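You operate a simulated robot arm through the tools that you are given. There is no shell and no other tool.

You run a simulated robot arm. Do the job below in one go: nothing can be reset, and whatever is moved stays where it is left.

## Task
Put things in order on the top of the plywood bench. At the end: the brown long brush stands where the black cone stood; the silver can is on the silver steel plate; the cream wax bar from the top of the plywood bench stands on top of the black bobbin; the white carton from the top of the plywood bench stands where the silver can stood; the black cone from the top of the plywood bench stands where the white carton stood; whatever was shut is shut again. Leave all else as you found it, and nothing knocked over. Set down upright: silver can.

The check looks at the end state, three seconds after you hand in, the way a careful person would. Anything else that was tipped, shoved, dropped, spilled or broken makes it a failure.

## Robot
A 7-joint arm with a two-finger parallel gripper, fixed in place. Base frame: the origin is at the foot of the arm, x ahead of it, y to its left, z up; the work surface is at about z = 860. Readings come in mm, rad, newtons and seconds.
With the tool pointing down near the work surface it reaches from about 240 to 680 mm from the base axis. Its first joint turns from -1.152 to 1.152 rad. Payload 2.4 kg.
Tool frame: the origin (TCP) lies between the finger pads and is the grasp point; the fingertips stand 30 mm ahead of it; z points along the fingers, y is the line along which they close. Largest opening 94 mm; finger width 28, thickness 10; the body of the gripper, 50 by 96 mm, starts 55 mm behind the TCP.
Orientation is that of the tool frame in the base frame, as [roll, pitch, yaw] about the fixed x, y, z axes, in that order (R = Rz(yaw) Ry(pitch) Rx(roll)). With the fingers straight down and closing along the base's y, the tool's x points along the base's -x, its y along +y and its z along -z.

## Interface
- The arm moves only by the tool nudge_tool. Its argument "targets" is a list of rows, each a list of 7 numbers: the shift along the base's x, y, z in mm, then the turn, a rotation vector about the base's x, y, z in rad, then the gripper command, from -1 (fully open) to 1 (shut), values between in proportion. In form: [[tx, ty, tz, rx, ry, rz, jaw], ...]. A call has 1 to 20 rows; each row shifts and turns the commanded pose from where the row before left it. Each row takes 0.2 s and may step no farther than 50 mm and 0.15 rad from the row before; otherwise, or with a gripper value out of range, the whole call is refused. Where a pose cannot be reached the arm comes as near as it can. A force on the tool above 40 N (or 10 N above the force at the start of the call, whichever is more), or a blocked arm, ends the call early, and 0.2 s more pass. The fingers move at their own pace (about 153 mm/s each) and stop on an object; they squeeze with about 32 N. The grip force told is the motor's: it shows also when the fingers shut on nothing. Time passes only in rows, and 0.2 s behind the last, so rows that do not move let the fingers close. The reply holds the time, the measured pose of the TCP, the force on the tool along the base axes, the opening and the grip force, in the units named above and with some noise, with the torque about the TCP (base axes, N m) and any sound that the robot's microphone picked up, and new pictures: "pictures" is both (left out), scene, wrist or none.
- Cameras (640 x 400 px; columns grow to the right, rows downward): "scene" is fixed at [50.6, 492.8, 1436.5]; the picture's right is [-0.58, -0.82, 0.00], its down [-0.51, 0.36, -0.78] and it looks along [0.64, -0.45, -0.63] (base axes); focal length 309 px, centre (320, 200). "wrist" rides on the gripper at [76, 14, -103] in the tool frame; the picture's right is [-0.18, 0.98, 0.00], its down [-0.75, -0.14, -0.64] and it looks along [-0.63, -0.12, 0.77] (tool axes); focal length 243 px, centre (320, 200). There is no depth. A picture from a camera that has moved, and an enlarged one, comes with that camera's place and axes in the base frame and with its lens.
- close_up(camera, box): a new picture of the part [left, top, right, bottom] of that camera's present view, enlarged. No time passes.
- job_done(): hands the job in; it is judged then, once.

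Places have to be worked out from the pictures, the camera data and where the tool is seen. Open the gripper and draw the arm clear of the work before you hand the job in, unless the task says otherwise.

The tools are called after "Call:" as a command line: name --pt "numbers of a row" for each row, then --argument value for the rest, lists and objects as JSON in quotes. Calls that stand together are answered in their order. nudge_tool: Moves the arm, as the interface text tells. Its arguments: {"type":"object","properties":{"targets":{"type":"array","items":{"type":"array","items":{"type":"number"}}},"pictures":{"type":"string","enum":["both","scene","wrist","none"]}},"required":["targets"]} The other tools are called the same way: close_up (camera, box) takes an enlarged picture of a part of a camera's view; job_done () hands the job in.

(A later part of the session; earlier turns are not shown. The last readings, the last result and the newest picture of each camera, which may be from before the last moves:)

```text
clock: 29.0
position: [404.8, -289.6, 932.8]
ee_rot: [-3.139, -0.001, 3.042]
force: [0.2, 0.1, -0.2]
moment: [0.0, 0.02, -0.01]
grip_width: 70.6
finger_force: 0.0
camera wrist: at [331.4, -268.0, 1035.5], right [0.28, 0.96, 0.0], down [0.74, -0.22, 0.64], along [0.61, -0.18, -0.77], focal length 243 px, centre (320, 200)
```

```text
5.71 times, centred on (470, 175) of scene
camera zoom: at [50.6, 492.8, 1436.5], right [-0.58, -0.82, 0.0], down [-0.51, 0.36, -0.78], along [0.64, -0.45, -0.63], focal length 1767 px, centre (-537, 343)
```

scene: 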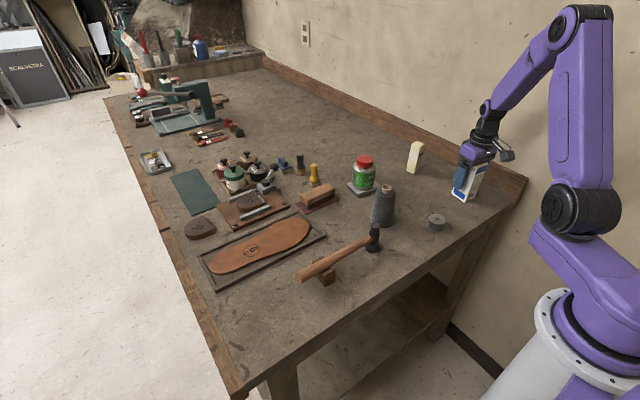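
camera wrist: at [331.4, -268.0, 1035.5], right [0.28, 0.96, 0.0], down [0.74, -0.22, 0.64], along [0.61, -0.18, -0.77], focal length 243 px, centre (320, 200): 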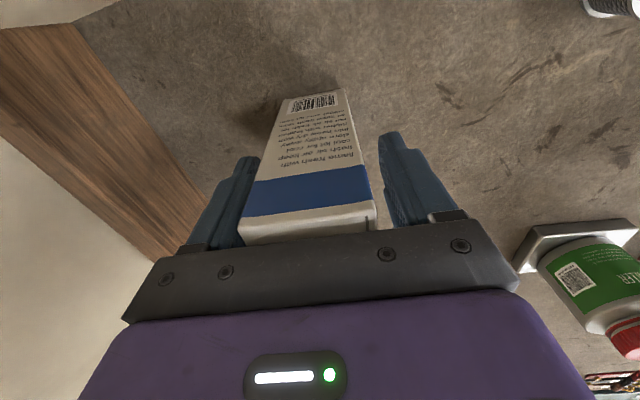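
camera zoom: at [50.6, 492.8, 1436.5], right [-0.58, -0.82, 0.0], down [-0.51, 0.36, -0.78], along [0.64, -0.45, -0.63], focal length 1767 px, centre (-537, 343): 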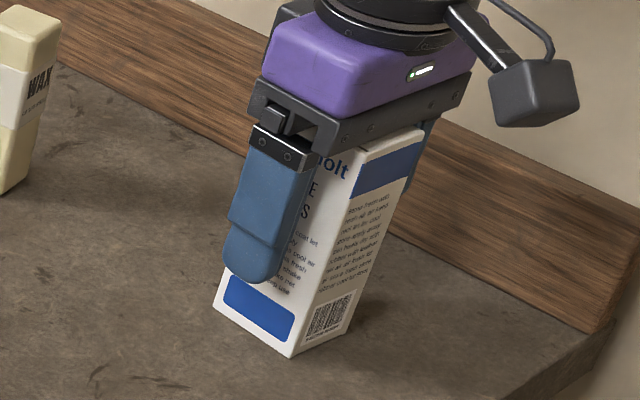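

The carton stands square on the can's old spot and the fingers are free of it. I'll rise straight up, undo the yaw, and move over the wax bar for a wrist view.

Call:
nudge_tool --pt "0 0 15 0 0 0 -0.5" --pt "0 0 30 0 0 0 -0.5" --pt "0 0 40 0 0 0 -0.5" --pt "0 0 40 0 0 0 -0.5" --pt "0 0 30 0 0 0.1 -0.5" --pt "36 4 0 0 0 0 -0.5" --pt "36 4 0 0 0 0 -0.5" --pt "36 4 0 0 0 0 -0.5" --pt "36 4 0 0 0 0 -0.5" --pt "36 3 0 0 0 0 -0.5" --pt "0 0 0 0 0 0 -0.5" --pictures "both"

Call:
close_up --camera "wrist" --box '[240, 30, 400, 150]'

Call:
close_up --camera "scene" --box '[390, 130, 510, 220]'

Call:
close_up --camera "scene" --box '[395, 130, 435, 180]'

```text
clock: 31.4
position: [586.3, -269.8, 1089.3]
ee_rot: [-3.141, -0.003, 3.141]
force: [-0.7, 0.0, 0.3]
moment: [-0.01, 0.01, 0.01]
grip_width: 70.3
finger_force: 0.1
camera wrist: at [510.8, -255.4, 1192.1], right [0.18, 0.98, 0.0], down [0.76, -0.14, 0.64], along [0.63, -0.12, -0.77], focal length 243 px, centre (320, 200)
```

scene: 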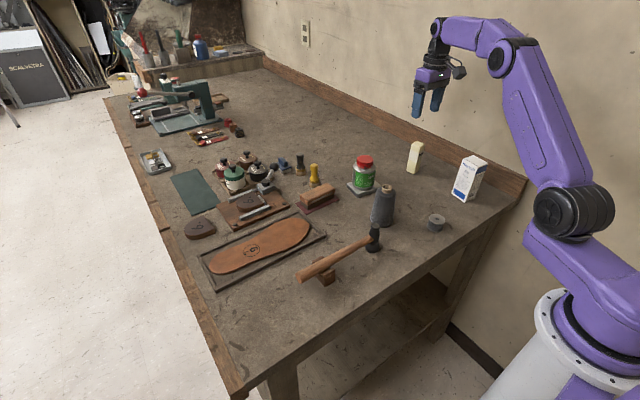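
wrist: 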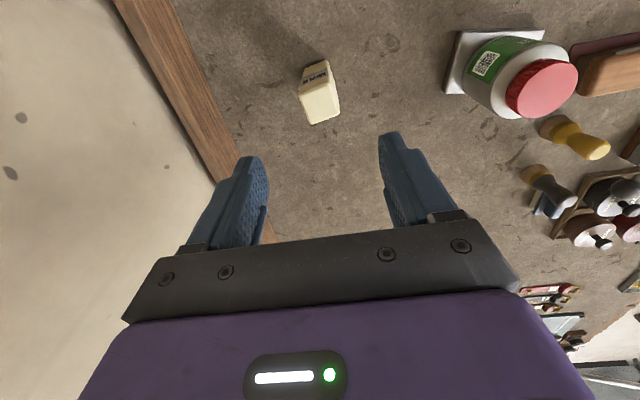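

```text
3.33 times, centred on (320, 90) of wrist
camera zoom: at [510.8, -255.4, 1192.1], right [0.18, 0.98, 0.0], down [0.76, -0.14, 0.64], along [0.63, -0.12, -0.77], focal length 809 px, centre (320, 567)
```

zoom: 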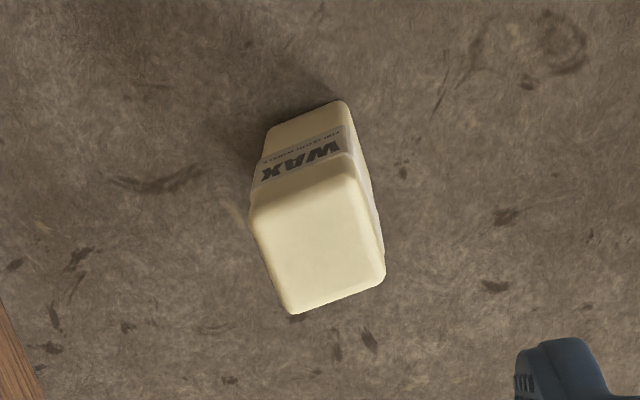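

```text
4.44 times, centred on (450, 175) of scene
camera zoom: at [50.6, 492.8, 1436.5], right [-0.58, -0.82, 0.0], down [-0.51, 0.36, -0.78], along [0.64, -0.45, -0.63], focal length 1374 px, centre (-258, 311)
```

zoom: 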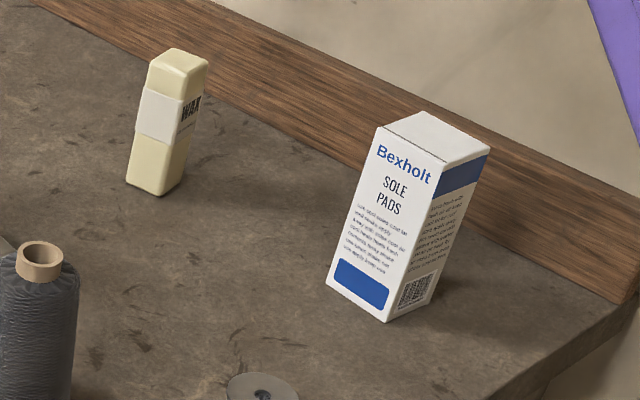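

```text
8.00 times, centred on (415, 155) of scene
camera zoom: at [50.6, 492.8, 1436.5], right [-0.58, -0.82, 0.0], down [-0.51, 0.36, -0.78], along [0.64, -0.45, -0.63], focal length 2474 px, centre (-440, 560)
```

zoom: 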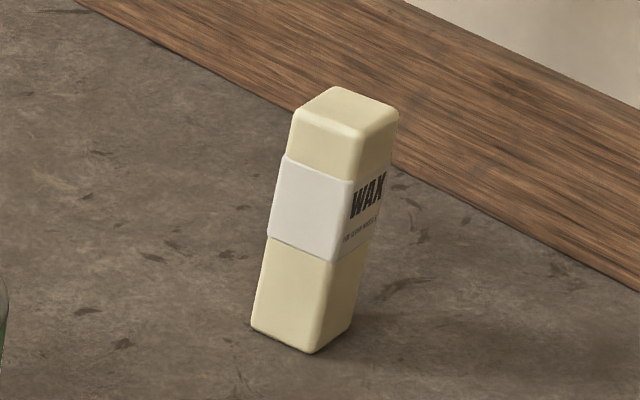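

The wax bar is a standing block of about 30x30x100 mm centred at (586,-269) and turned about +0.14 rad. I'll turn to match it and come down to just above its top.

Call:
nudge_tool --pt "1 2 -10 0 0 0.14 -0.5" --pt "0 0 -30 0 0 0 -0.5" --pt "0 0 -30 0 0 0 -0.5" --pt "0 0 -15 0 0 0 -0.5" --pt "0 0 0 0 0 0 -0.5" --pictures "wrist"

Call:
close_up --camera "wrist" --box '[200, 50, 440, 200]'

```text
clock: 32.6
position: [585.2, -267.7, 1002.8]
ee_rot: [3.141, -0.001, -3.001]
force: [0.1, 0.8, -0.9]
moment: [0.02, 0.02, 0.02]
grip_width: 70.5
finger_force: 0.0
camera wrist: at [509.1, -263.9, 1105.3], right [0.04, 1.0, 0.0], down [0.77, -0.03, 0.64], along [0.64, -0.03, -0.77], focal length 243 px, centre (320, 200)
```

wrist: 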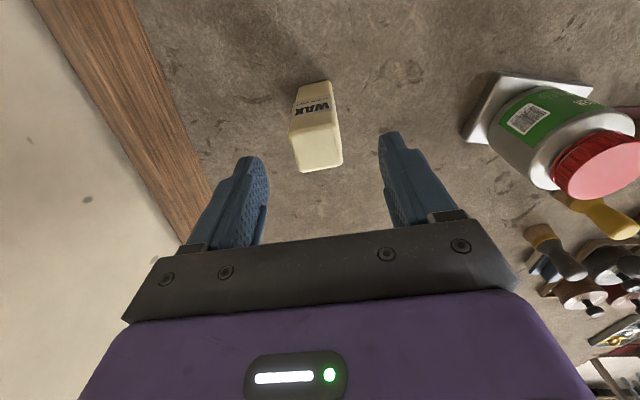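

```text
2.67 times, centred on (320, 125) of wrist
camera zoom: at [509.1, -263.9, 1105.3], right [0.04, 1.0, 0.0], down [0.77, -0.03, 0.64], along [0.64, -0.03, -0.77], focal length 647 px, centre (320, 400)
```

zoom: 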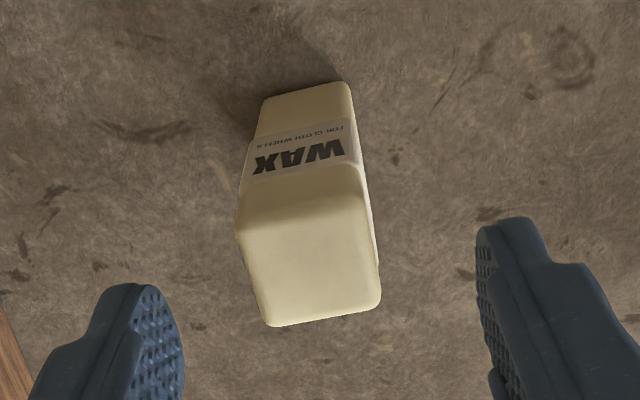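

Corner estimates give the centre at (587,-269) and the yaw nearer +0.18, so I'll add 0.04 rad. Then I'll go down to z≈918.

Call:
nudge_tool --pt "1 0 -25 0 0 0.04 -0.5" --pt "0 0 -25 0 0 0 -0.5" --pt "0 0 -25 0 0 0 -0.5" --pt "0 0 -11 0 0 0 -0.5" --pt "0 0 0 0 0 0 -0.5" --pictures "both"

Call:
close_up --camera "scene" --box '[360, 100, 480, 190]'

```text
clock: 33.8
position: [586.7, -267.7, 919.1]
ee_rot: [-3.141, -0.003, -2.962]
force: [-1.0, -0.5, -0.3]
moment: [0.0, -0.04, 0.04]
grip_width: 70.4
finger_force: 0.0
camera wrist: at [510.2, -267.9, 1020.3], right [0.01, 1.0, 0.0], down [0.77, 0.0, 0.64], along [0.64, 0.0, -0.77], focal length 243 px, centre (320, 200)
```

scene: 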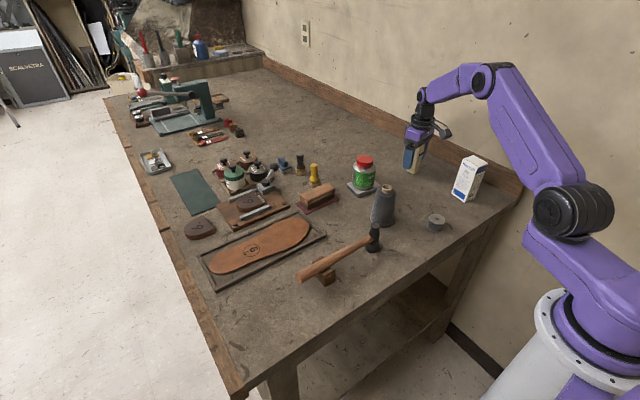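
wrist: 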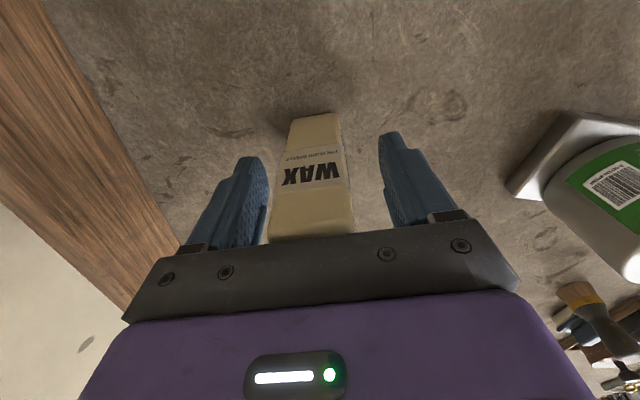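

```text
4.44 times, centred on (420, 145) of scene
camera zoom: at [50.6, 492.8, 1436.5], right [-0.58, -0.82, 0.0], down [-0.51, 0.36, -0.78], along [0.64, -0.45, -0.63], focal length 1374 px, centre (-124, 444)
```

zoom: 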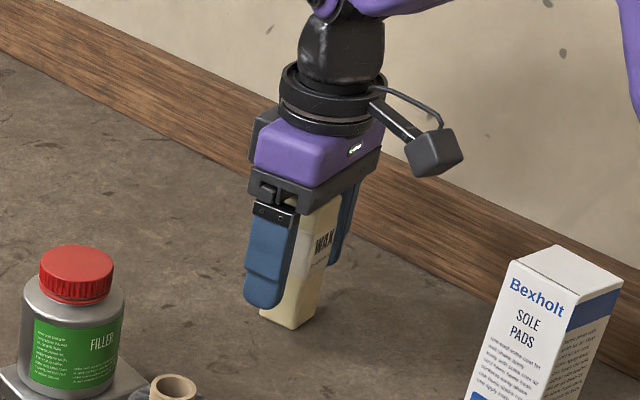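

The bar stands between the fingers, clear of both pads and of the gripper body. I'll close on it gradually.

Call:
nudge_tool --pt "0 0 0 0 0 0 0" --pt "0 0 0 0 0 0 0.3" --pt "0 0 0 0 0 0 1" --pt "0 0 0 0 0 0 1" --pictures "wrist"

```text
clock: 34.8
position: [586.2, -269.4, 919.5]
ee_rot: [-3.141, -0.003, -2.962]
force: [0.4, -0.9, 0.3]
moment: [-0.01, -0.02, -0.02]
grip_width: 35.5
finger_force: 32.2
camera wrist: at [510.2, -267.9, 1020.4], right [0.01, 1.0, 0.0], down [0.77, 0.0, 0.64], along [0.64, 0.0, -0.77], focal length 243 px, centre (320, 200)
```

wrist: 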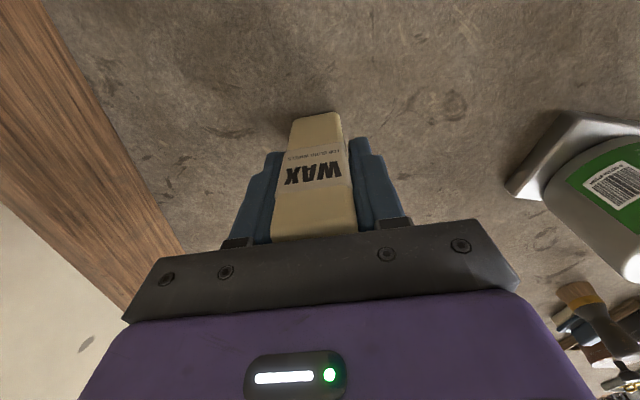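

The bar is held at 35.5 mm. I'll lift slowly by 40 mm and check for slip.

Call:
nudge_tool --pt "0 0 5 0 0 0 1" --pt "0 0 10 0 0 0 1" --pt "0 0 12 0 0 0 1" --pt "0 0 13 0 0 0 1" --pt "0 0 0 0 0 0 1" --pictures "wrist"

Call:
close_up --camera "scene" --box '[360, 100, 480, 190]'

```text
clock: 36.0
position: [586.4, -269.4, 959.1]
ee_rot: [-3.141, -0.002, -2.96]
force: [0.3, -0.1, -1.5]
moment: [-0.01, 0.03, 0.01]
grip_width: 35.8
finger_force: 32.3
camera wrist: at [510.3, -268.7, 1060.1], right [0.01, 1.0, 0.0], down [0.77, 0.0, 0.64], along [0.64, 0.0, -0.77], focal length 243 px, centre (320, 200)
```

wrist: 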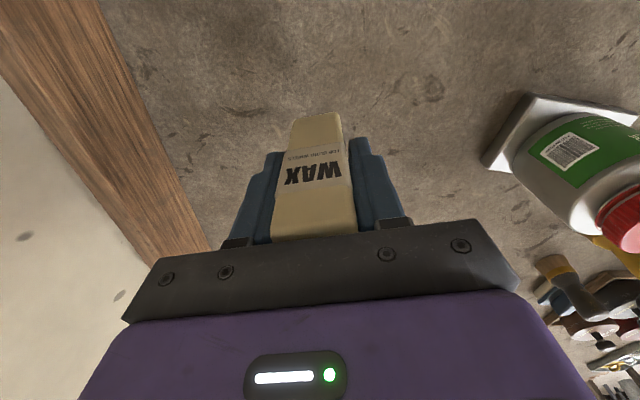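

```text
4.44 times, centred on (420, 145) of scene
camera zoom: at [50.6, 492.8, 1436.5], right [-0.58, -0.82, 0.0], down [-0.51, 0.36, -0.78], along [0.64, -0.45, -0.63], focal length 1374 px, centre (-124, 444)
```

zoom: 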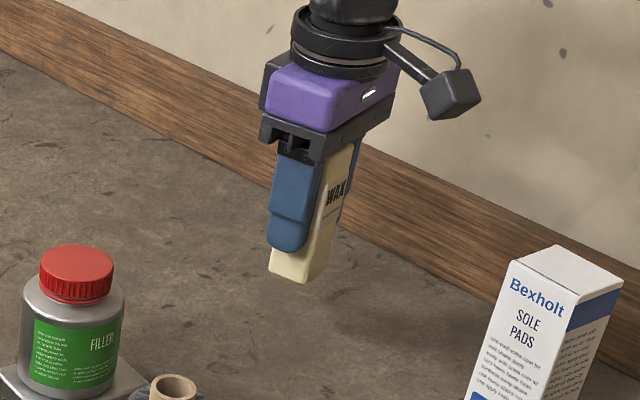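

The bar came up with the fingers, with its label at the same image rows. I'll raise it to about 1040 and carry it near the bobbin at (364,-108) to measure the bobbin top.

Call:
nudge_tool --pt "0 0 30 0 0 0 1" --pt "0 0 30 0 0 0 1" --pt "-10 7 20 0 0 0 1" --pt "-25 18 0 0 0 0 1" --pt "-32 23 0 0 0 0 1" --pt "-32 23 0 0 0 0 1" --pt "-32 23 0 0 0 0 1" --pt "-32 23 0 0 0 0 1" --pt "-30 22 0 0 0 0 1" --pt "-20 15 0 0 0 0 1" --pt "-10 7 0 0 0 0 1" --pt "0 0 0 0 0 0 1" --pt "0 0 0 0 0 0 1" --pictures "both"

Call:
close_up --camera "wrist" --box '[200, 0, 440, 150]'

Call:
close_up --camera "scene" --box '[390, 160, 490, 250]'

```text
clock: 38.8
position: [363.1, -105.9, 1036.3]
ee_rot: [3.141, -0.001, -2.962]
force: [-0.2, 0.3, -0.8]
moment: [-0.03, -0.03, -0.02]
grip_width: 35.7
finger_force: 31.5
camera wrist: at [286.4, -106.1, 1138.7], right [0.01, 1.0, 0.0], down [0.77, 0.0, 0.64], along [0.64, 0.0, -0.77], focal length 243 px, centre (320, 200)
```

scene: 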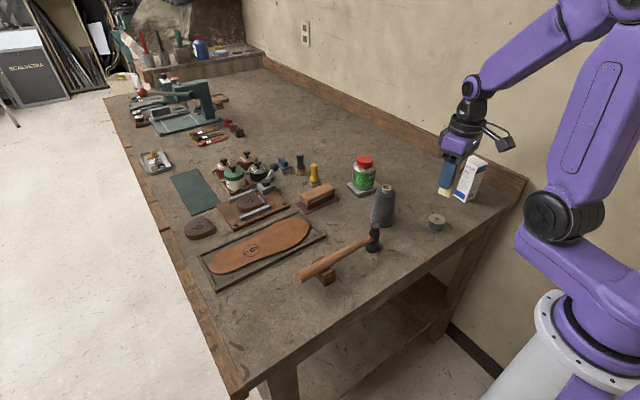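
wrist: 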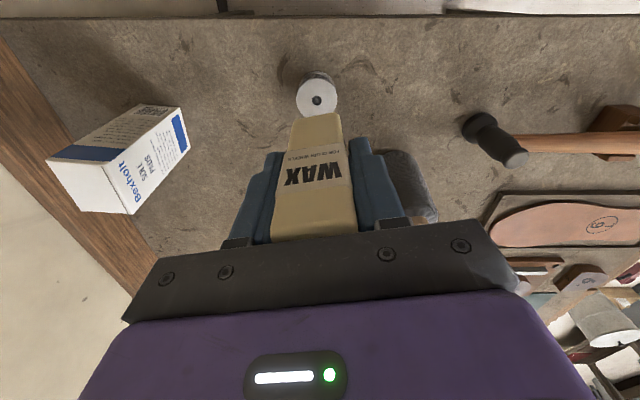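

```text
2.67 times, centred on (320, 75) of wrist
camera zoom: at [286.4, -106.1, 1138.7], right [0.01, 1.0, 0.0], down [0.77, 0.0, 0.64], along [0.64, 0.0, -0.77], focal length 647 px, centre (320, 533)
```

zoom: 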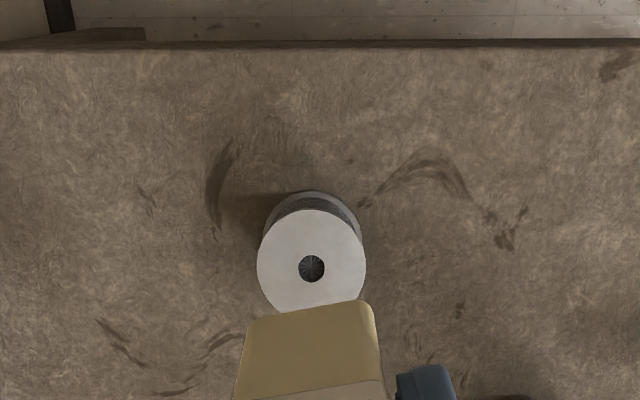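

```text
4.44 times, centred on (440, 205) of scene
camera zoom: at [50.6, 492.8, 1436.5], right [-0.58, -0.82, 0.0], down [-0.51, 0.36, -0.78], along [0.64, -0.45, -0.63], focal length 1374 px, centre (-213, 178)
```

zoom: 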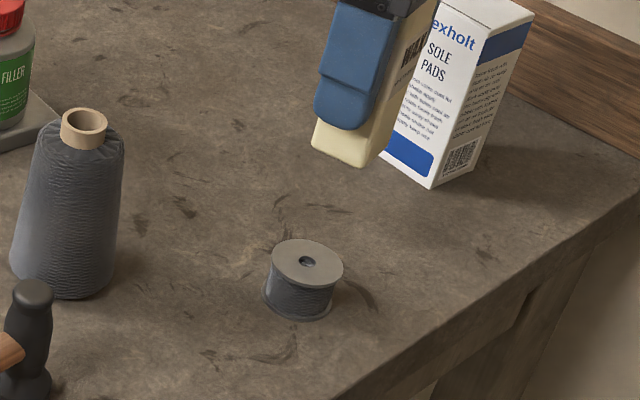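

Triangulation puts the bobbin's top centre at about (366,-110,887), 41 mm across, and the bar's centre matches the TCP. I'll shift (+2.7,-3.3), lower to about 14 mm above the bobbin, and look again.

Call:
nudge_tool --pt "2.7 -3.3 -10 0 0 0 1" --pt "0 0 -20 0 0 0 1" --pt "0 0 -20 0 0 0 1" --pt "0 0 -18 0 0 0 1" --pt "0 0 -10 0 0 0 1" --pt "0 0 0 0 0 0 1" --pt "0 0 0 0 0 0 1" --pictures "both"

Call:
close_up --camera "wrist" --box '[240, 60, 400, 160]'

Call:
close_up --camera "scene" --box '[395, 170, 475, 240]'

```text
clock: 40.4
position: [366.2, -109.8, 959.3]
ee_rot: [-3.14, -0.002, -2.962]
force: [0.2, -0.3, -1.3]
moment: [0.0, -0.01, -0.02]
grip_width: 36.0
finger_force: 31.8
camera wrist: at [289.7, -108.7, 1061.0], right [0.01, 1.0, 0.0], down [0.77, 0.0, 0.64], along [0.64, 0.0, -0.77], focal length 243 px, centre (320, 200)
```

scene: 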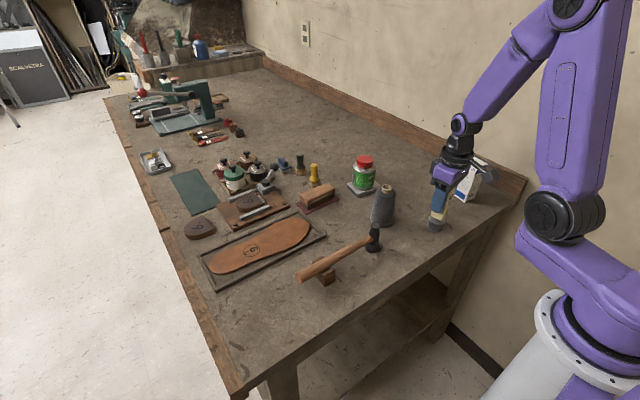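
wrist: 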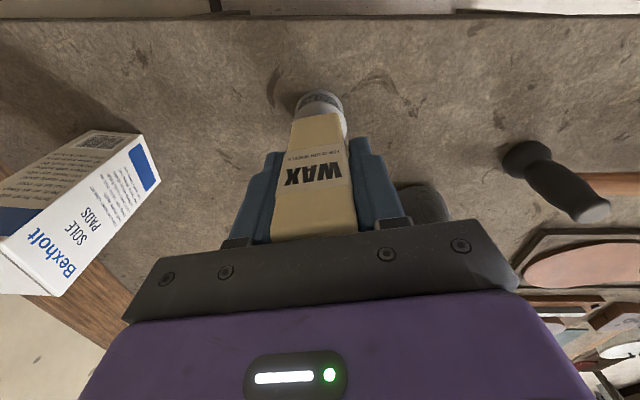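

```text
4.00 times, centred on (320, 110) of wrist
camera zoom: at [289.7, -108.7, 1061.0], right [0.01, 1.0, 0.0], down [0.77, 0.0, 0.64], along [0.64, 0.0, -0.77], focal length 970 px, centre (320, 560)
```

zoom: 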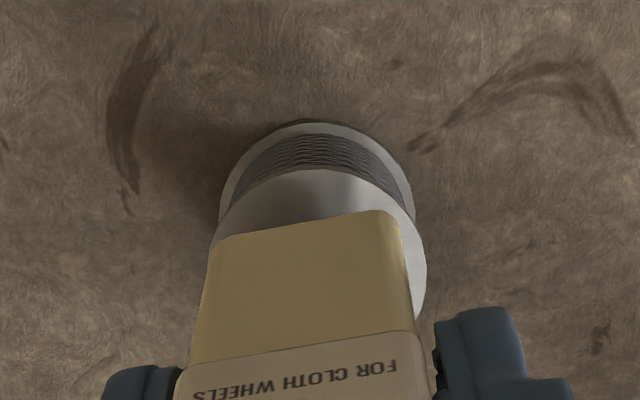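

```text
5.71 times, centred on (435, 205) of scene
camera zoom: at [50.6, 492.8, 1436.5], right [-0.58, -0.82, 0.0], down [-0.51, 0.36, -0.78], along [0.64, -0.45, -0.63], focal length 1767 px, centre (-337, 171)
```

zoom: 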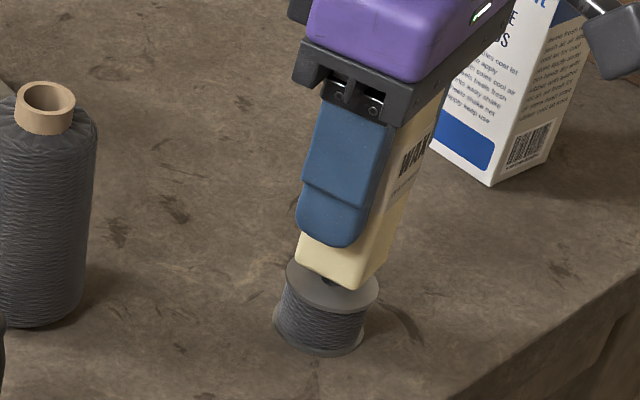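

The bar sits squarely over the bobbin, centre offset within about 2 mm in both views. I'll lower carefully towards contact.

Call:
nudge_tool --pt "0.5 0 -4 0 0 0 1" --pt "0 0 -3 0 0 0 1" --pt "0 0 -2 0 0 0 1" --pt "0 0 -1 0 0 0 1" --pt "0 0 0 0 0 0 1" --pictures "none"

```text
clock: 41.6
position: [366.7, -109.1, 949.7]
ee_rot: [3.141, -0.002, -2.96]
force: [0.9, 0.6, -0.9]
moment: [0.02, 0.02, -0.01]
grip_width: 35.6
finger_force: 32.0
```

No contact yet at 949.7. I'll continue in 1 mm steps, watching the force.

Call:
nudge_tool --pt "0 0 -1 0 0 0 1" --pt "0 0 -1 0 0 0 1" --pt "0 0 -1 0 0 0 1" --pt "0 0 0 0 0 0 1" --pictures "scene"

Call:
close_up --camera "scene" --box '[410, 180, 460, 240]'

```text
clock: 42.6
position: [366.7, -111.7, 947.6]
ee_rot: [-3.141, -0.001, -2.961]
force: [-2.9, 2.2, 24.7]
moment: [0.08, 0.07, 0.01]
grip_width: 35.8
finger_force: 31.4
```

scene: 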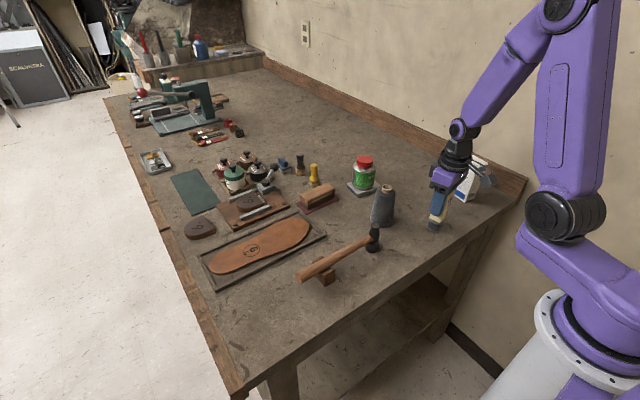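

```text
6.67 times, centred on (435, 210) of scene
camera zoom: at [50.2, 493.0, 1436.4], right [-0.58, -0.82, 0.0], down [-0.51, 0.36, -0.78], along [0.64, -0.45, -0.63], focal length 2062 px, centre (-447, 133)
```

zoom: 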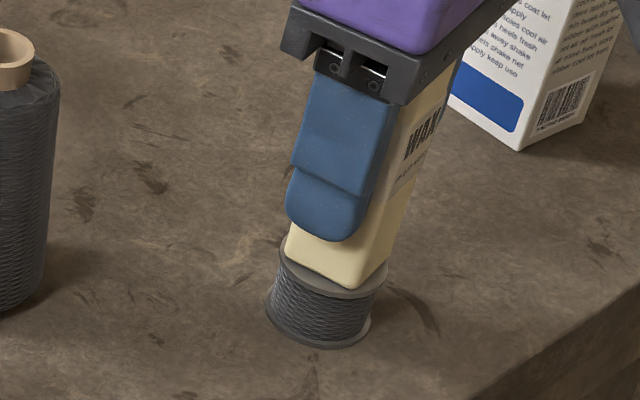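

Contact at 25 N, with the bar sitting square on the bobbin. I'll ease up 0.8 mm to unload it and then open the fingers slowly.

Call:
nudge_tool --pt "0 0 0.8 0 0 0 1" --pt "0 0 0 0 0 0 1" --pt "0 0 0 0 0 0 0.2" --pt "0 0 0 0 0 0 0.1" --pt "0 0 0 0 0 0 0" --pt "0 0 0 0 0 0 -0.2" --pt "0 0 0 0 0 0 -0.4" --pt "0 0 0 0 0 0 -0.4" --pictures "both"

Call:
close_up --camera "scene" --box '[410, 180, 460, 240]'

Call:
close_up --camera "wrist" --box '[240, 60, 400, 160]'

```text
clock: 44.4
position: [367.0, -109.8, 947.1]
ee_rot: [3.142, -0.002, -2.963]
force: [0.5, 0.6, 0.4]
moment: [0.0, -0.03, -0.03]
grip_width: 65.8
finger_force: 0.0
camera wrist: at [290.2, -110.6, 1049.4], right [0.01, 1.0, 0.0], down [0.77, 0.0, 0.64], along [0.64, 0.0, -0.77], focal length 243 px, centre (320, 200)
```

scene: 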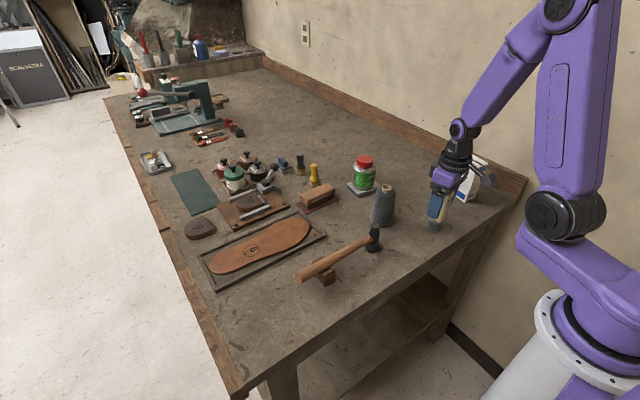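
wrist: 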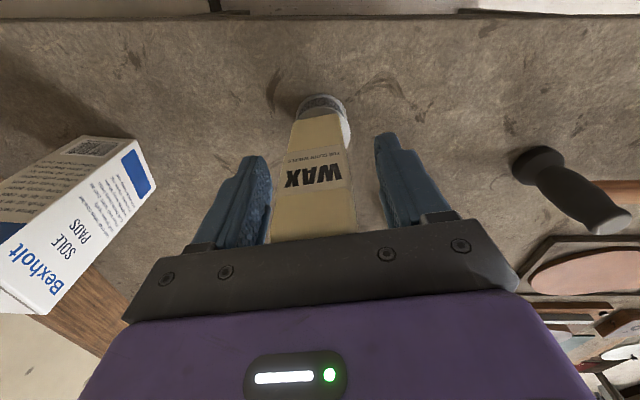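

```text
6.67 times, centred on (435, 210) of scene
camera zoom: at [50.6, 492.8, 1436.5], right [-0.58, -0.82, 0.0], down [-0.51, 0.36, -0.78], along [0.64, -0.45, -0.63], focal length 2062 px, centre (-447, 133)
```

zoom: 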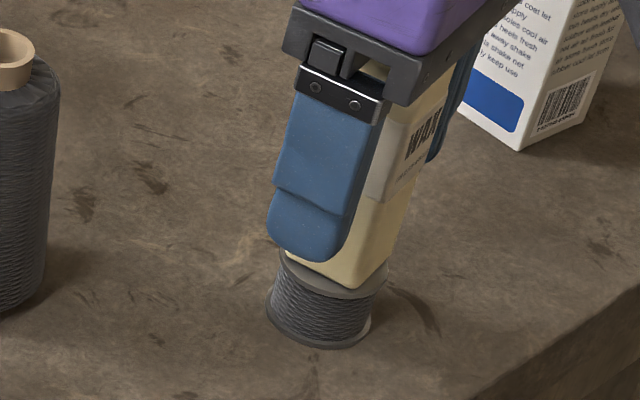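

```text
4.00 times, centred on (320, 110) of wrist
camera zoom: at [290.2, -110.6, 1049.4], right [0.01, 1.0, 0.0], down [0.77, 0.0, 0.64], along [0.64, 0.0, -0.77], focal length 970 px, centre (320, 560)
```

zoom: 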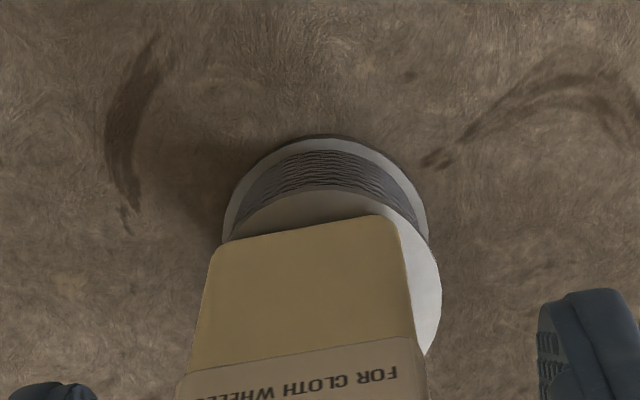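

The bar stands on the bobbin, within about 3 mm of centre, and both fingers are clear of it. I'll rise straight up, then go over the cone with the yaw back to zero.

Call:
nudge_tool --pt "0 0 10 0 0 0 -0.4" --pt "0 0 20 0 0 0 -0.4" --pt "0 0 30 0 0 0 -0.4" --pt "0 0 40 0 0 0 -0.4" --pt "0 0 42 0 0 0 -0.4" --pt "10 10 0 0 0 -0.09 -0.5" --pt "30 30 0 0 0 -0.09 -0.5" --pt "30 30 0 0 0 0 -0.5" --pt "29 30 0 0 0 0 -0.5" --pt "0 0 0 0 0 0 -0.5" --pt "0 0 0 0 0 0 -0.5" --pictures "both"

Call:
close_up --camera "wrist" --box '[220, 0, 460, 150]'

Call:
close_up --camera "scene" --box '[340, 150, 480, 260]'

```text
clock: 46.8
position: [466.2, -10.3, 1088.7]
ee_rot: [3.141, 0.0, 3.14]
force: [0.3, 0.4, -0.6]
moment: [0.0, 0.0, -0.03]
grip_width: 70.3
finger_force: 0.0
camera wrist: at [391.8, 4.5, 1190.3], right [0.18, 0.98, 0.0], down [0.76, -0.14, 0.64], along [0.63, -0.12, -0.77], focal length 243 px, centre (320, 200)
```

scene: 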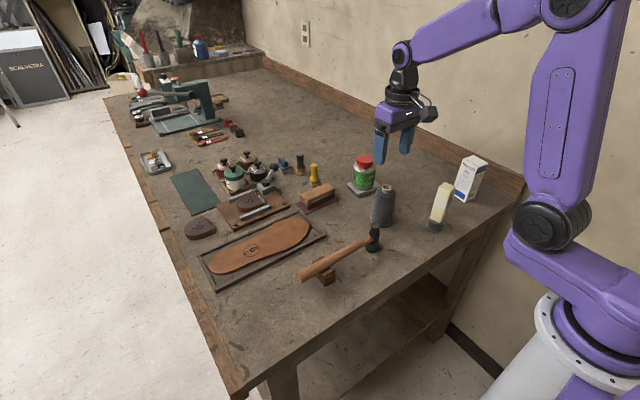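
wrist: 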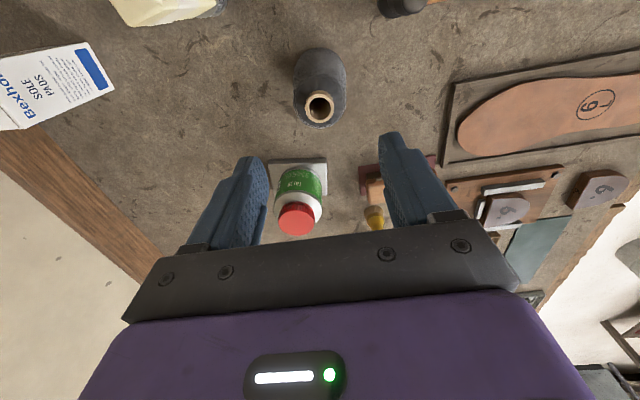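

```text
2.67 times, centred on (340, 75) of wrist
camera zoom: at [391.8, 4.5, 1190.3], right [0.18, 0.98, 0.0], down [0.76, -0.14, 0.64], along [0.63, -0.12, -0.77], focal length 647 px, centre (267, 533)
```

zoom: 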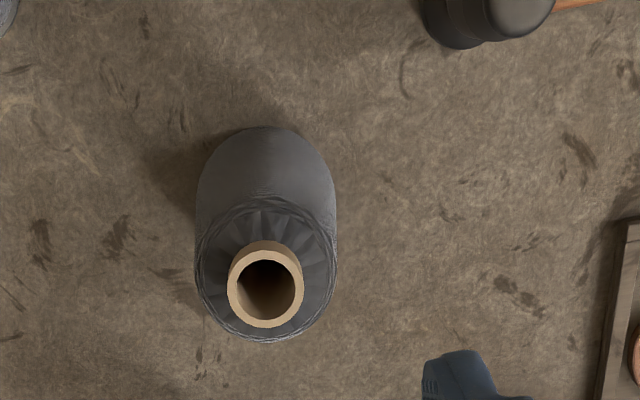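

```text
3.64 times, centred on (410, 205) of scene
camera zoom: at [50.6, 492.8, 1436.5], right [-0.58, -0.82, 0.0], down [-0.51, 0.36, -0.78], along [0.64, -0.45, -0.63], focal length 1124 px, centre (-7, 182)
```

zoom: 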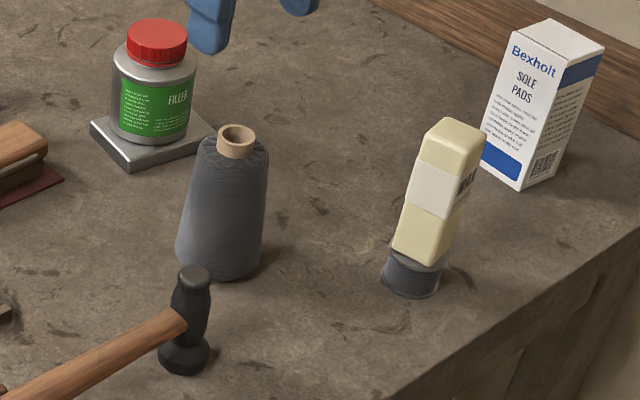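

The wax bar stands well on the bobbin. The cone's axis triangulates to (466.5,-9.5), with its top at z≈974 and a diameter of about 50–67 mm. I'll open to about 84 mm and come down to just above it.

Call:
nudge_tool --pt "0.5 1.5 -20 0 0 0 -0.8" --pt "0 0 -30 0 0 0 -0.8" --pt "0 0 -25 0 0 0 -0.8" --pt "0 0 0 0 0 0 -0.8" --pictures "wrist"

Call:
close_up --camera "wrist" --box '[200, 50, 440, 200]'

```text
clock: 47.8
position: [466.6, -10.8, 1011.2]
ee_rot: [-3.141, 0.0, -3.141]
force: [0.7, 0.3, -0.3]
moment: [0.05, -0.03, 0.02]
grip_width: 84.7
finger_force: 0.0
camera wrist: at [391.3, 4.8, 1114.3], right [0.18, 0.98, 0.0], down [0.75, -0.14, 0.64], along [0.63, -0.12, -0.77], focal length 243 px, centre (320, 200)
```

wrist: 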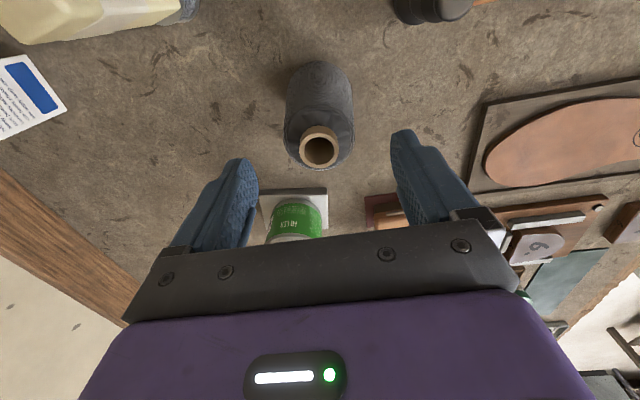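

```text
2.67 times, centred on (320, 125) of wrist
camera zoom: at [391.3, 4.8, 1114.3], right [0.18, 0.98, 0.0], down [0.75, -0.14, 0.64], along [0.63, -0.12, -0.77], focal length 647 px, centre (320, 400)
```

zoom: 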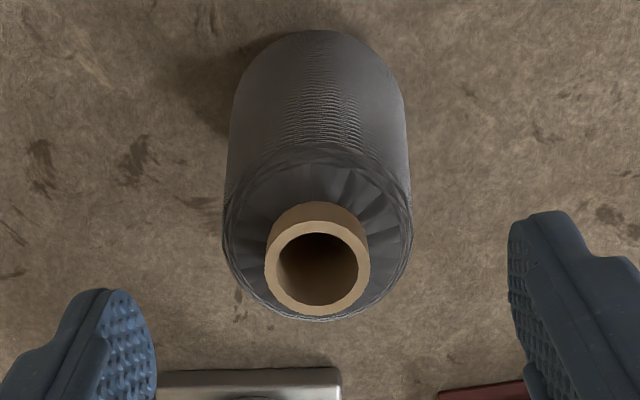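

The tube top computes to (465.4,-9.5), centred between the fingers. I'll go down to z≈928.

Call:
nudge_tool --pt "-0.5 0.5 -25 0 0 0 -0.8" --pt "0 0 -25 0 0 0 -0.8" --pt "0 0 -25 0 0 0 -0.8" --pt "0 0 -12 0 0 0 -0.8" --pt "0 0 0 0 0 0 -0.8" --pictures "both"

Call:
close_up --camera "scene" --box '[330, 140, 450, 260]'

```text
clock: 49.0
position: [465.6, -10.4, 927.4]
ee_rot: [-3.139, -0.002, 3.141]
force: [-0.7, 0.7, 0.0]
moment: [-0.01, 0.01, 0.01]
grip_width: 84.5
finger_force: 0.2
camera wrist: at [390.3, 5.1, 1029.7], right [0.18, 0.98, 0.0], down [0.75, -0.14, 0.64], along [0.63, -0.12, -0.77], focal length 243 px, centre (320, 200)
```

scene: 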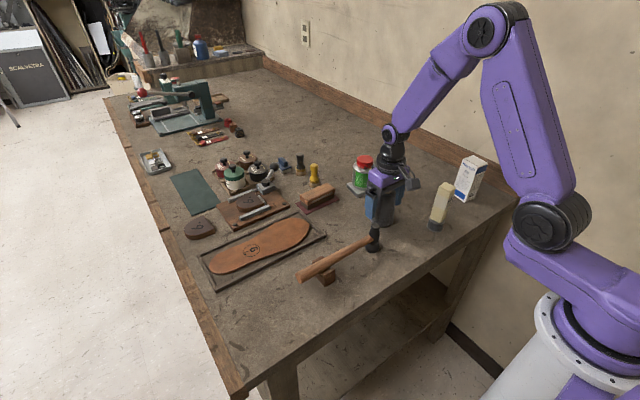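
wrist: 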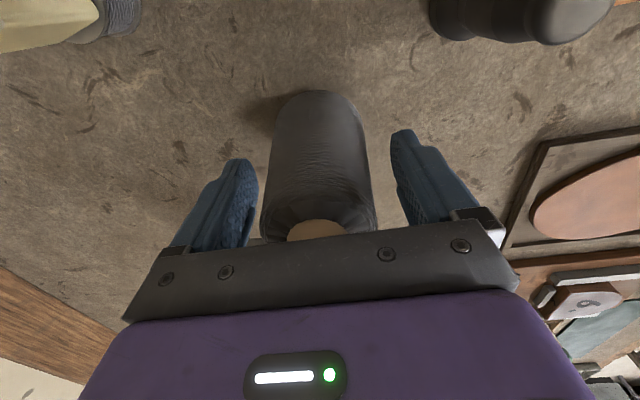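

```text
3.33 times, centred on (390, 200) of scene
camera zoom: at [50.6, 492.8, 1436.5], right [-0.58, -0.82, 0.0], down [-0.51, 0.36, -0.78], along [0.64, -0.45, -0.63], focal length 1031 px, centre (87, 200)
```

zoom: 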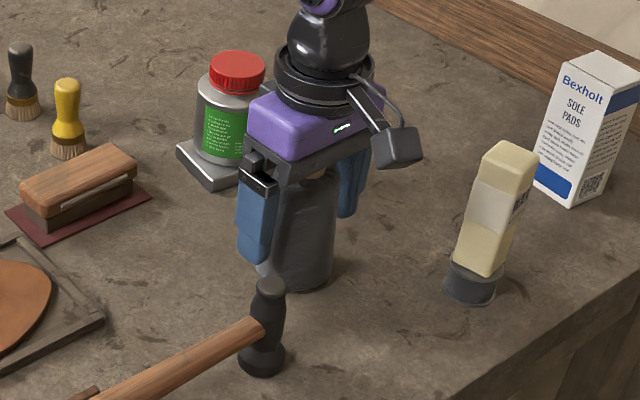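

The fingers straddle the cone, clear of the hammer and the can. I'll close on it gently.

Call:
nudge_tool --pt "0 0 0 0 0 0 -0.4" --pt "0 0 0 0 0 0 -0.1" --pt "0 0 0 0 0 0 1" --pt "0 0 0 0 0 0 1" --pictures "wrist"

Call:
close_up --camera "wrist" --box '[200, 50, 440, 250]'

```text
clock: 50.0
position: [463.8, -9.1, 928.0]
ee_rot: [3.141, -0.002, 3.141]
force: [0.1, -0.3, 0.0]
moment: [0.01, 0.01, 0.0]
grip_width: 57.9
finger_force: 31.6
camera wrist: at [390.3, 5.2, 1029.9], right [0.18, 0.98, 0.0], down [0.76, -0.14, 0.64], along [0.63, -0.12, -0.77], focal length 243 px, centre (320, 200)
```

wrist: 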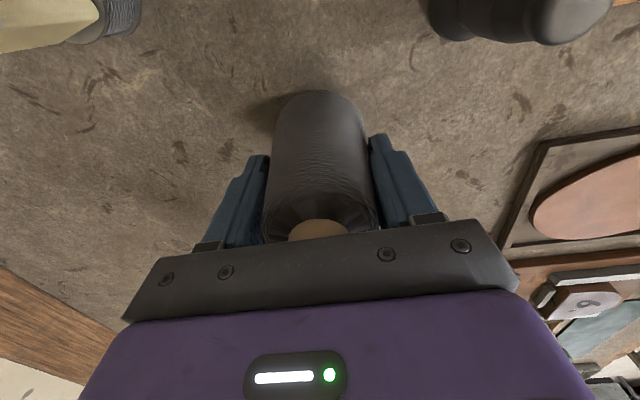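

```text
2.00 times, centred on (320, 150) of wrist
camera zoom: at [390.3, 5.2, 1029.9], right [0.18, 0.98, 0.0], down [0.76, -0.14, 0.64], along [0.63, -0.12, -0.77], focal length 485 px, centre (320, 300)
```

zoom: 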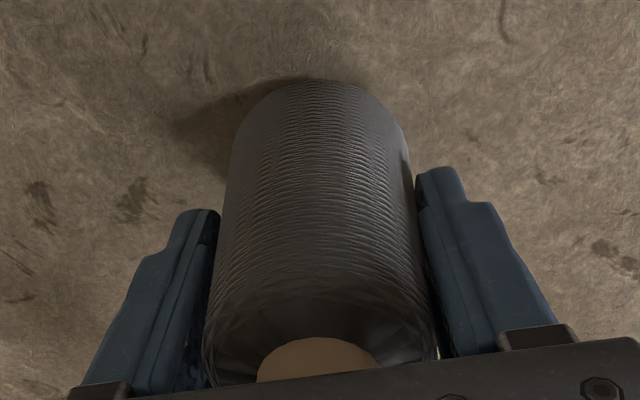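

The cone is gripped at 57.9 mm. I'll lift very slowly about 25 mm and compare the cone's position in the hand.

Call:
nudge_tool --pt "0 0 2 0 0 0 1" --pt "0 0 4 0 0 0 1" --pt "0 0 6 0 0 0 1" --pt "0 0 6 0 0 0 1" --pt "0 0 7 0 0 0 1" --pt "0 0 0 0 0 0 1" --pictures "wrist"

Call:
close_up --camera "wrist" --box '[200, 50, 440, 250]'

Call:
close_up --camera "scene" --box '[330, 140, 450, 260]'

```text
clock: 51.4
position: [464.6, -9.1, 953.2]
ee_rot: [3.141, -0.004, -3.141]
force: [-0.8, 0.5, -1.3]
moment: [0.0, 0.01, 0.0]
grip_width: 57.9
finger_force: 32.1
camera wrist: at [389.6, 5.7, 1054.9], right [0.18, 0.98, 0.0], down [0.76, -0.14, 0.64], along [0.63, -0.12, -0.77], focal length 243 px, centre (320, 200)
```

wrist: 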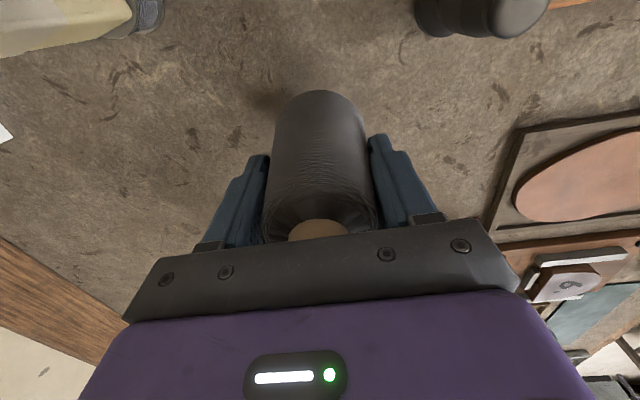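

```text
2.00 times, centred on (320, 150) of wrist
camera zoom: at [389.6, 5.7, 1054.9], right [0.18, 0.98, 0.0], down [0.76, -0.14, 0.64], along [0.63, -0.12, -0.77], focal length 485 px, centre (320, 300)
```

zoom: 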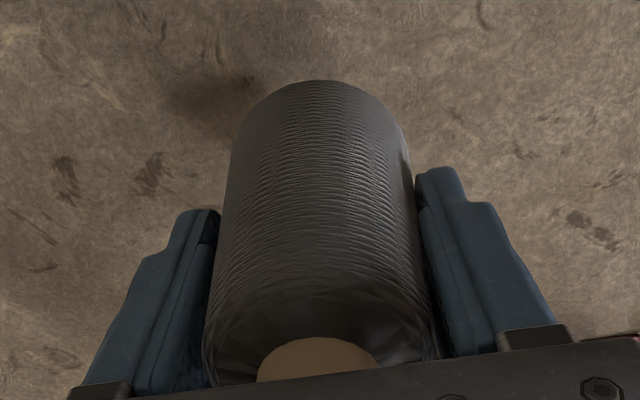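

```text
3.33 times, centred on (390, 200) of scene
camera zoom: at [50.6, 492.8, 1436.5], right [-0.58, -0.82, 0.0], down [-0.51, 0.36, -0.78], along [0.64, -0.45, -0.63], focal length 1031 px, centre (87, 200)
```

zoom: 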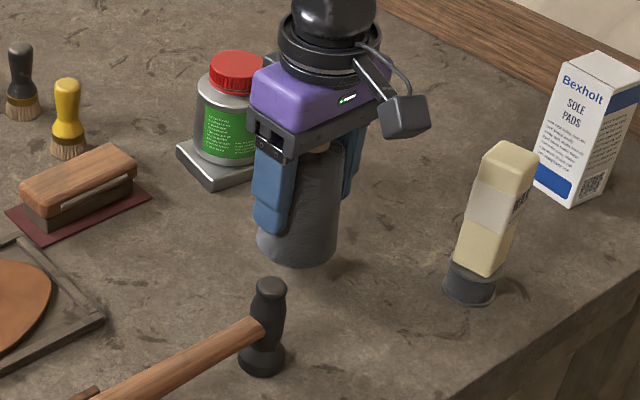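

The cone's image in the hand is unchanged, so no slip. I'll raise it and carry it over the hammer to the carton's old place at (427,390).

Call:
nudge_tool --pt "0 0 20 0 0 0 1" --pt "0 0 30 0 0 0 1" --pt "0 0 35 0 0 0 1" --pt "0 0 30 0 0 0 1" --pt "-2 20 0 0 0 0 1" --pt "-3 30 0 0 0 0 1" --pt "-4 38 0 0 0 0 1" --pt "-4 40 0 0 0 0 1" --pt "-4 40 0 0 0 0 1" --pt "-4 40 0 0 0 0 1" --pt "-4 40 0 0 0 0 1" --pt "-4 40 0 0 0 0 1" --pt "-4 38 0 0 0 0 1" --pt "-3 33.7 0 0 0 0 1" --pt "-2 25 0 0 0 0 1" --pt "-1 15 0 0 0 0 1" --pt "0 0 0 0 0 0 1" --pt "0 0 0 0 0 0 1" --pictures "both"

Call:
close_up --camera "scene" --box '[180, 180, 340, 340]'

```text
clock: 55.2
position: [428.3, 390.4, 1067.2]
ee_rot: [-3.141, -0.003, -3.142]
force: [-0.5, 0.2, -1.7]
moment: [-0.05, 0.0, -0.01]
grip_width: 57.7
finger_force: 31.6
camera wrist: at [352.4, 404.5, 1169.1], right [0.18, 0.98, 0.0], down [0.76, -0.14, 0.64], along [0.63, -0.12, -0.77], focal length 243 px, centre (320, 200)
```

scene: 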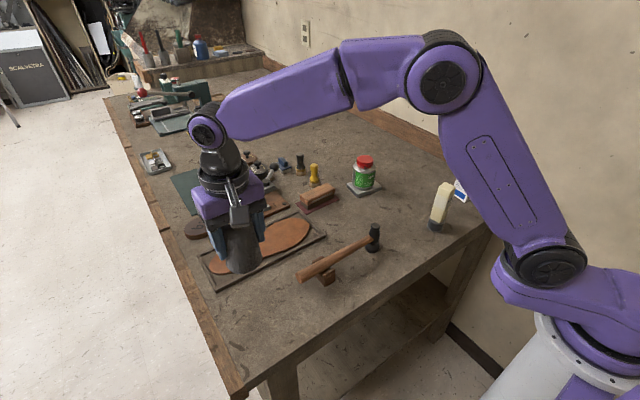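
wrist: 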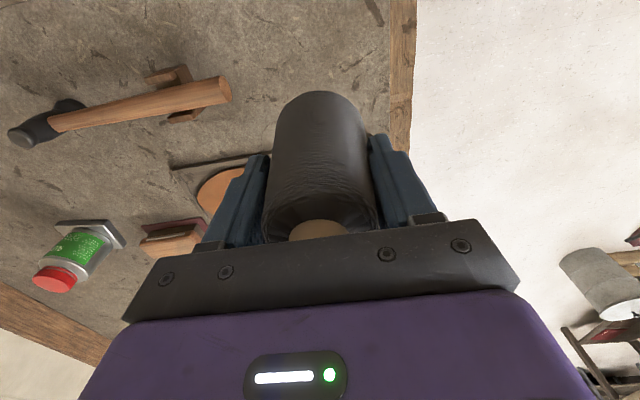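

```text
2.50 times, centred on (260, 260) of scene
camera zoom: at [50.6, 492.9, 1436.5], right [-0.58, -0.82, 0.0], down [-0.51, 0.36, -0.78], along [0.64, -0.45, -0.63], focal length 773 px, centre (470, 50)
```

zoom: 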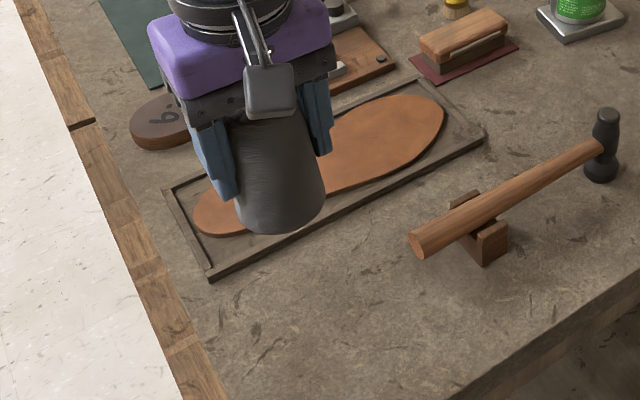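

The cone is over the carton's old spot, above free surface between the tray and the hammer. I'll lower it to about 10 mm above the bench.

Call:
nudge_tool --pt "0 0 -20 0 0 0 1" --pt "0 0 -30 0 0 0 1" --pt "0 0 -30 0 0 0 1" --pt "0 0 -25 0 0 0 1" --pt "0 0 -15 0 0 0 1" --pt "0 0 -8 0 0 0 1" --pt "0 0 -4 0 0 0 1" --pt "0 0 0 0 0 0 1" --pictures "both"

Call:
close_up --camera "scene" --box '[180, 220, 340, 340]'

```text
clock: 57.0
position: [426.5, 390.7, 935.9]
ee_rot: [3.141, -0.003, 3.142]
force: [-0.2, -0.5, -2.3]
moment: [0.0, -0.02, -0.03]
grip_width: 57.2
finger_force: 31.8
camera wrist: at [351.8, 405.5, 1037.2], right [0.18, 0.98, 0.0], down [0.75, -0.14, 0.64], along [0.63, -0.12, -0.77], focal length 243 px, centre (320, 200)
```

scene: 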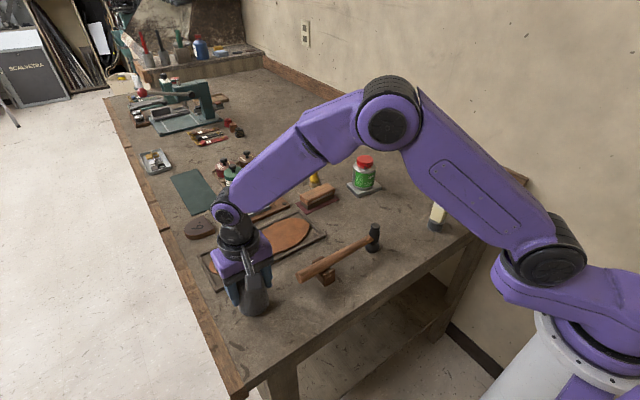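
wrist: 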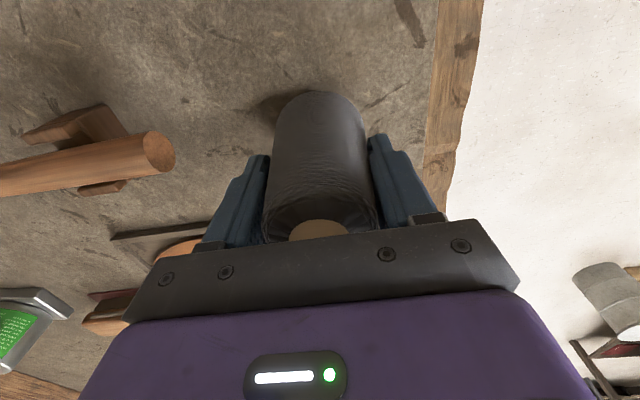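

```text
3.33 times, centred on (260, 280) of scene
camera zoom: at [50.6, 492.8, 1436.5], right [-0.58, -0.82, 0.0], down [-0.51, 0.36, -0.78], along [0.64, -0.45, -0.63], focal length 1031 px, centre (520, -67)
```

zoom: 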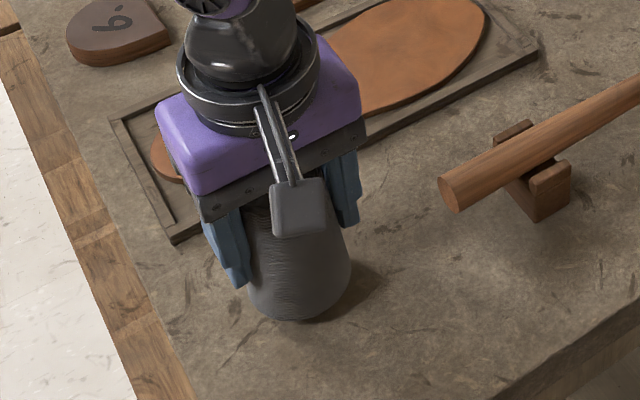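

About 8 mm remain to the bench. I'll lower in small steps and watch for contact.

Call:
nudge_tool --pt "0 0 -3 0 0 0 1" --pt "0 0 -2 0 0 0 1" --pt "0 0 -1 0 0 0 1" --pt "0 0 -1 0 0 0 1" --pt "0 0 0 0 0 0 1" --pictures "none"

```text
clock: 58.2
position: [426.2, 390.8, 928.8]
ee_rot: [3.141, -0.002, -3.141]
force: [-0.6, 0.0, -2.2]
moment: [-0.01, -0.01, 0.01]
grip_width: 57.5
finger_force: 31.8
```

No contact yet (-2.2 N is just the cone's weight). I'll continue in 0.8 mm steps.

Call:
nudge_tool --pt "0 0 -0.8 0 0 0 1" --pt "0 0 -0.8 0 0 0 1" --pt "0 0 0 0 0 0 1" --pictures "none"

```text
clock: 59.0
position: [426.7, 390.4, 928.4]
ee_rot: [-3.142, -0.001, 3.141]
force: [-6.4, -5.5, 17.8]
moment: [-0.37, 0.37, 0.05]
grip_width: 57.4
finger_force: 32.1
```

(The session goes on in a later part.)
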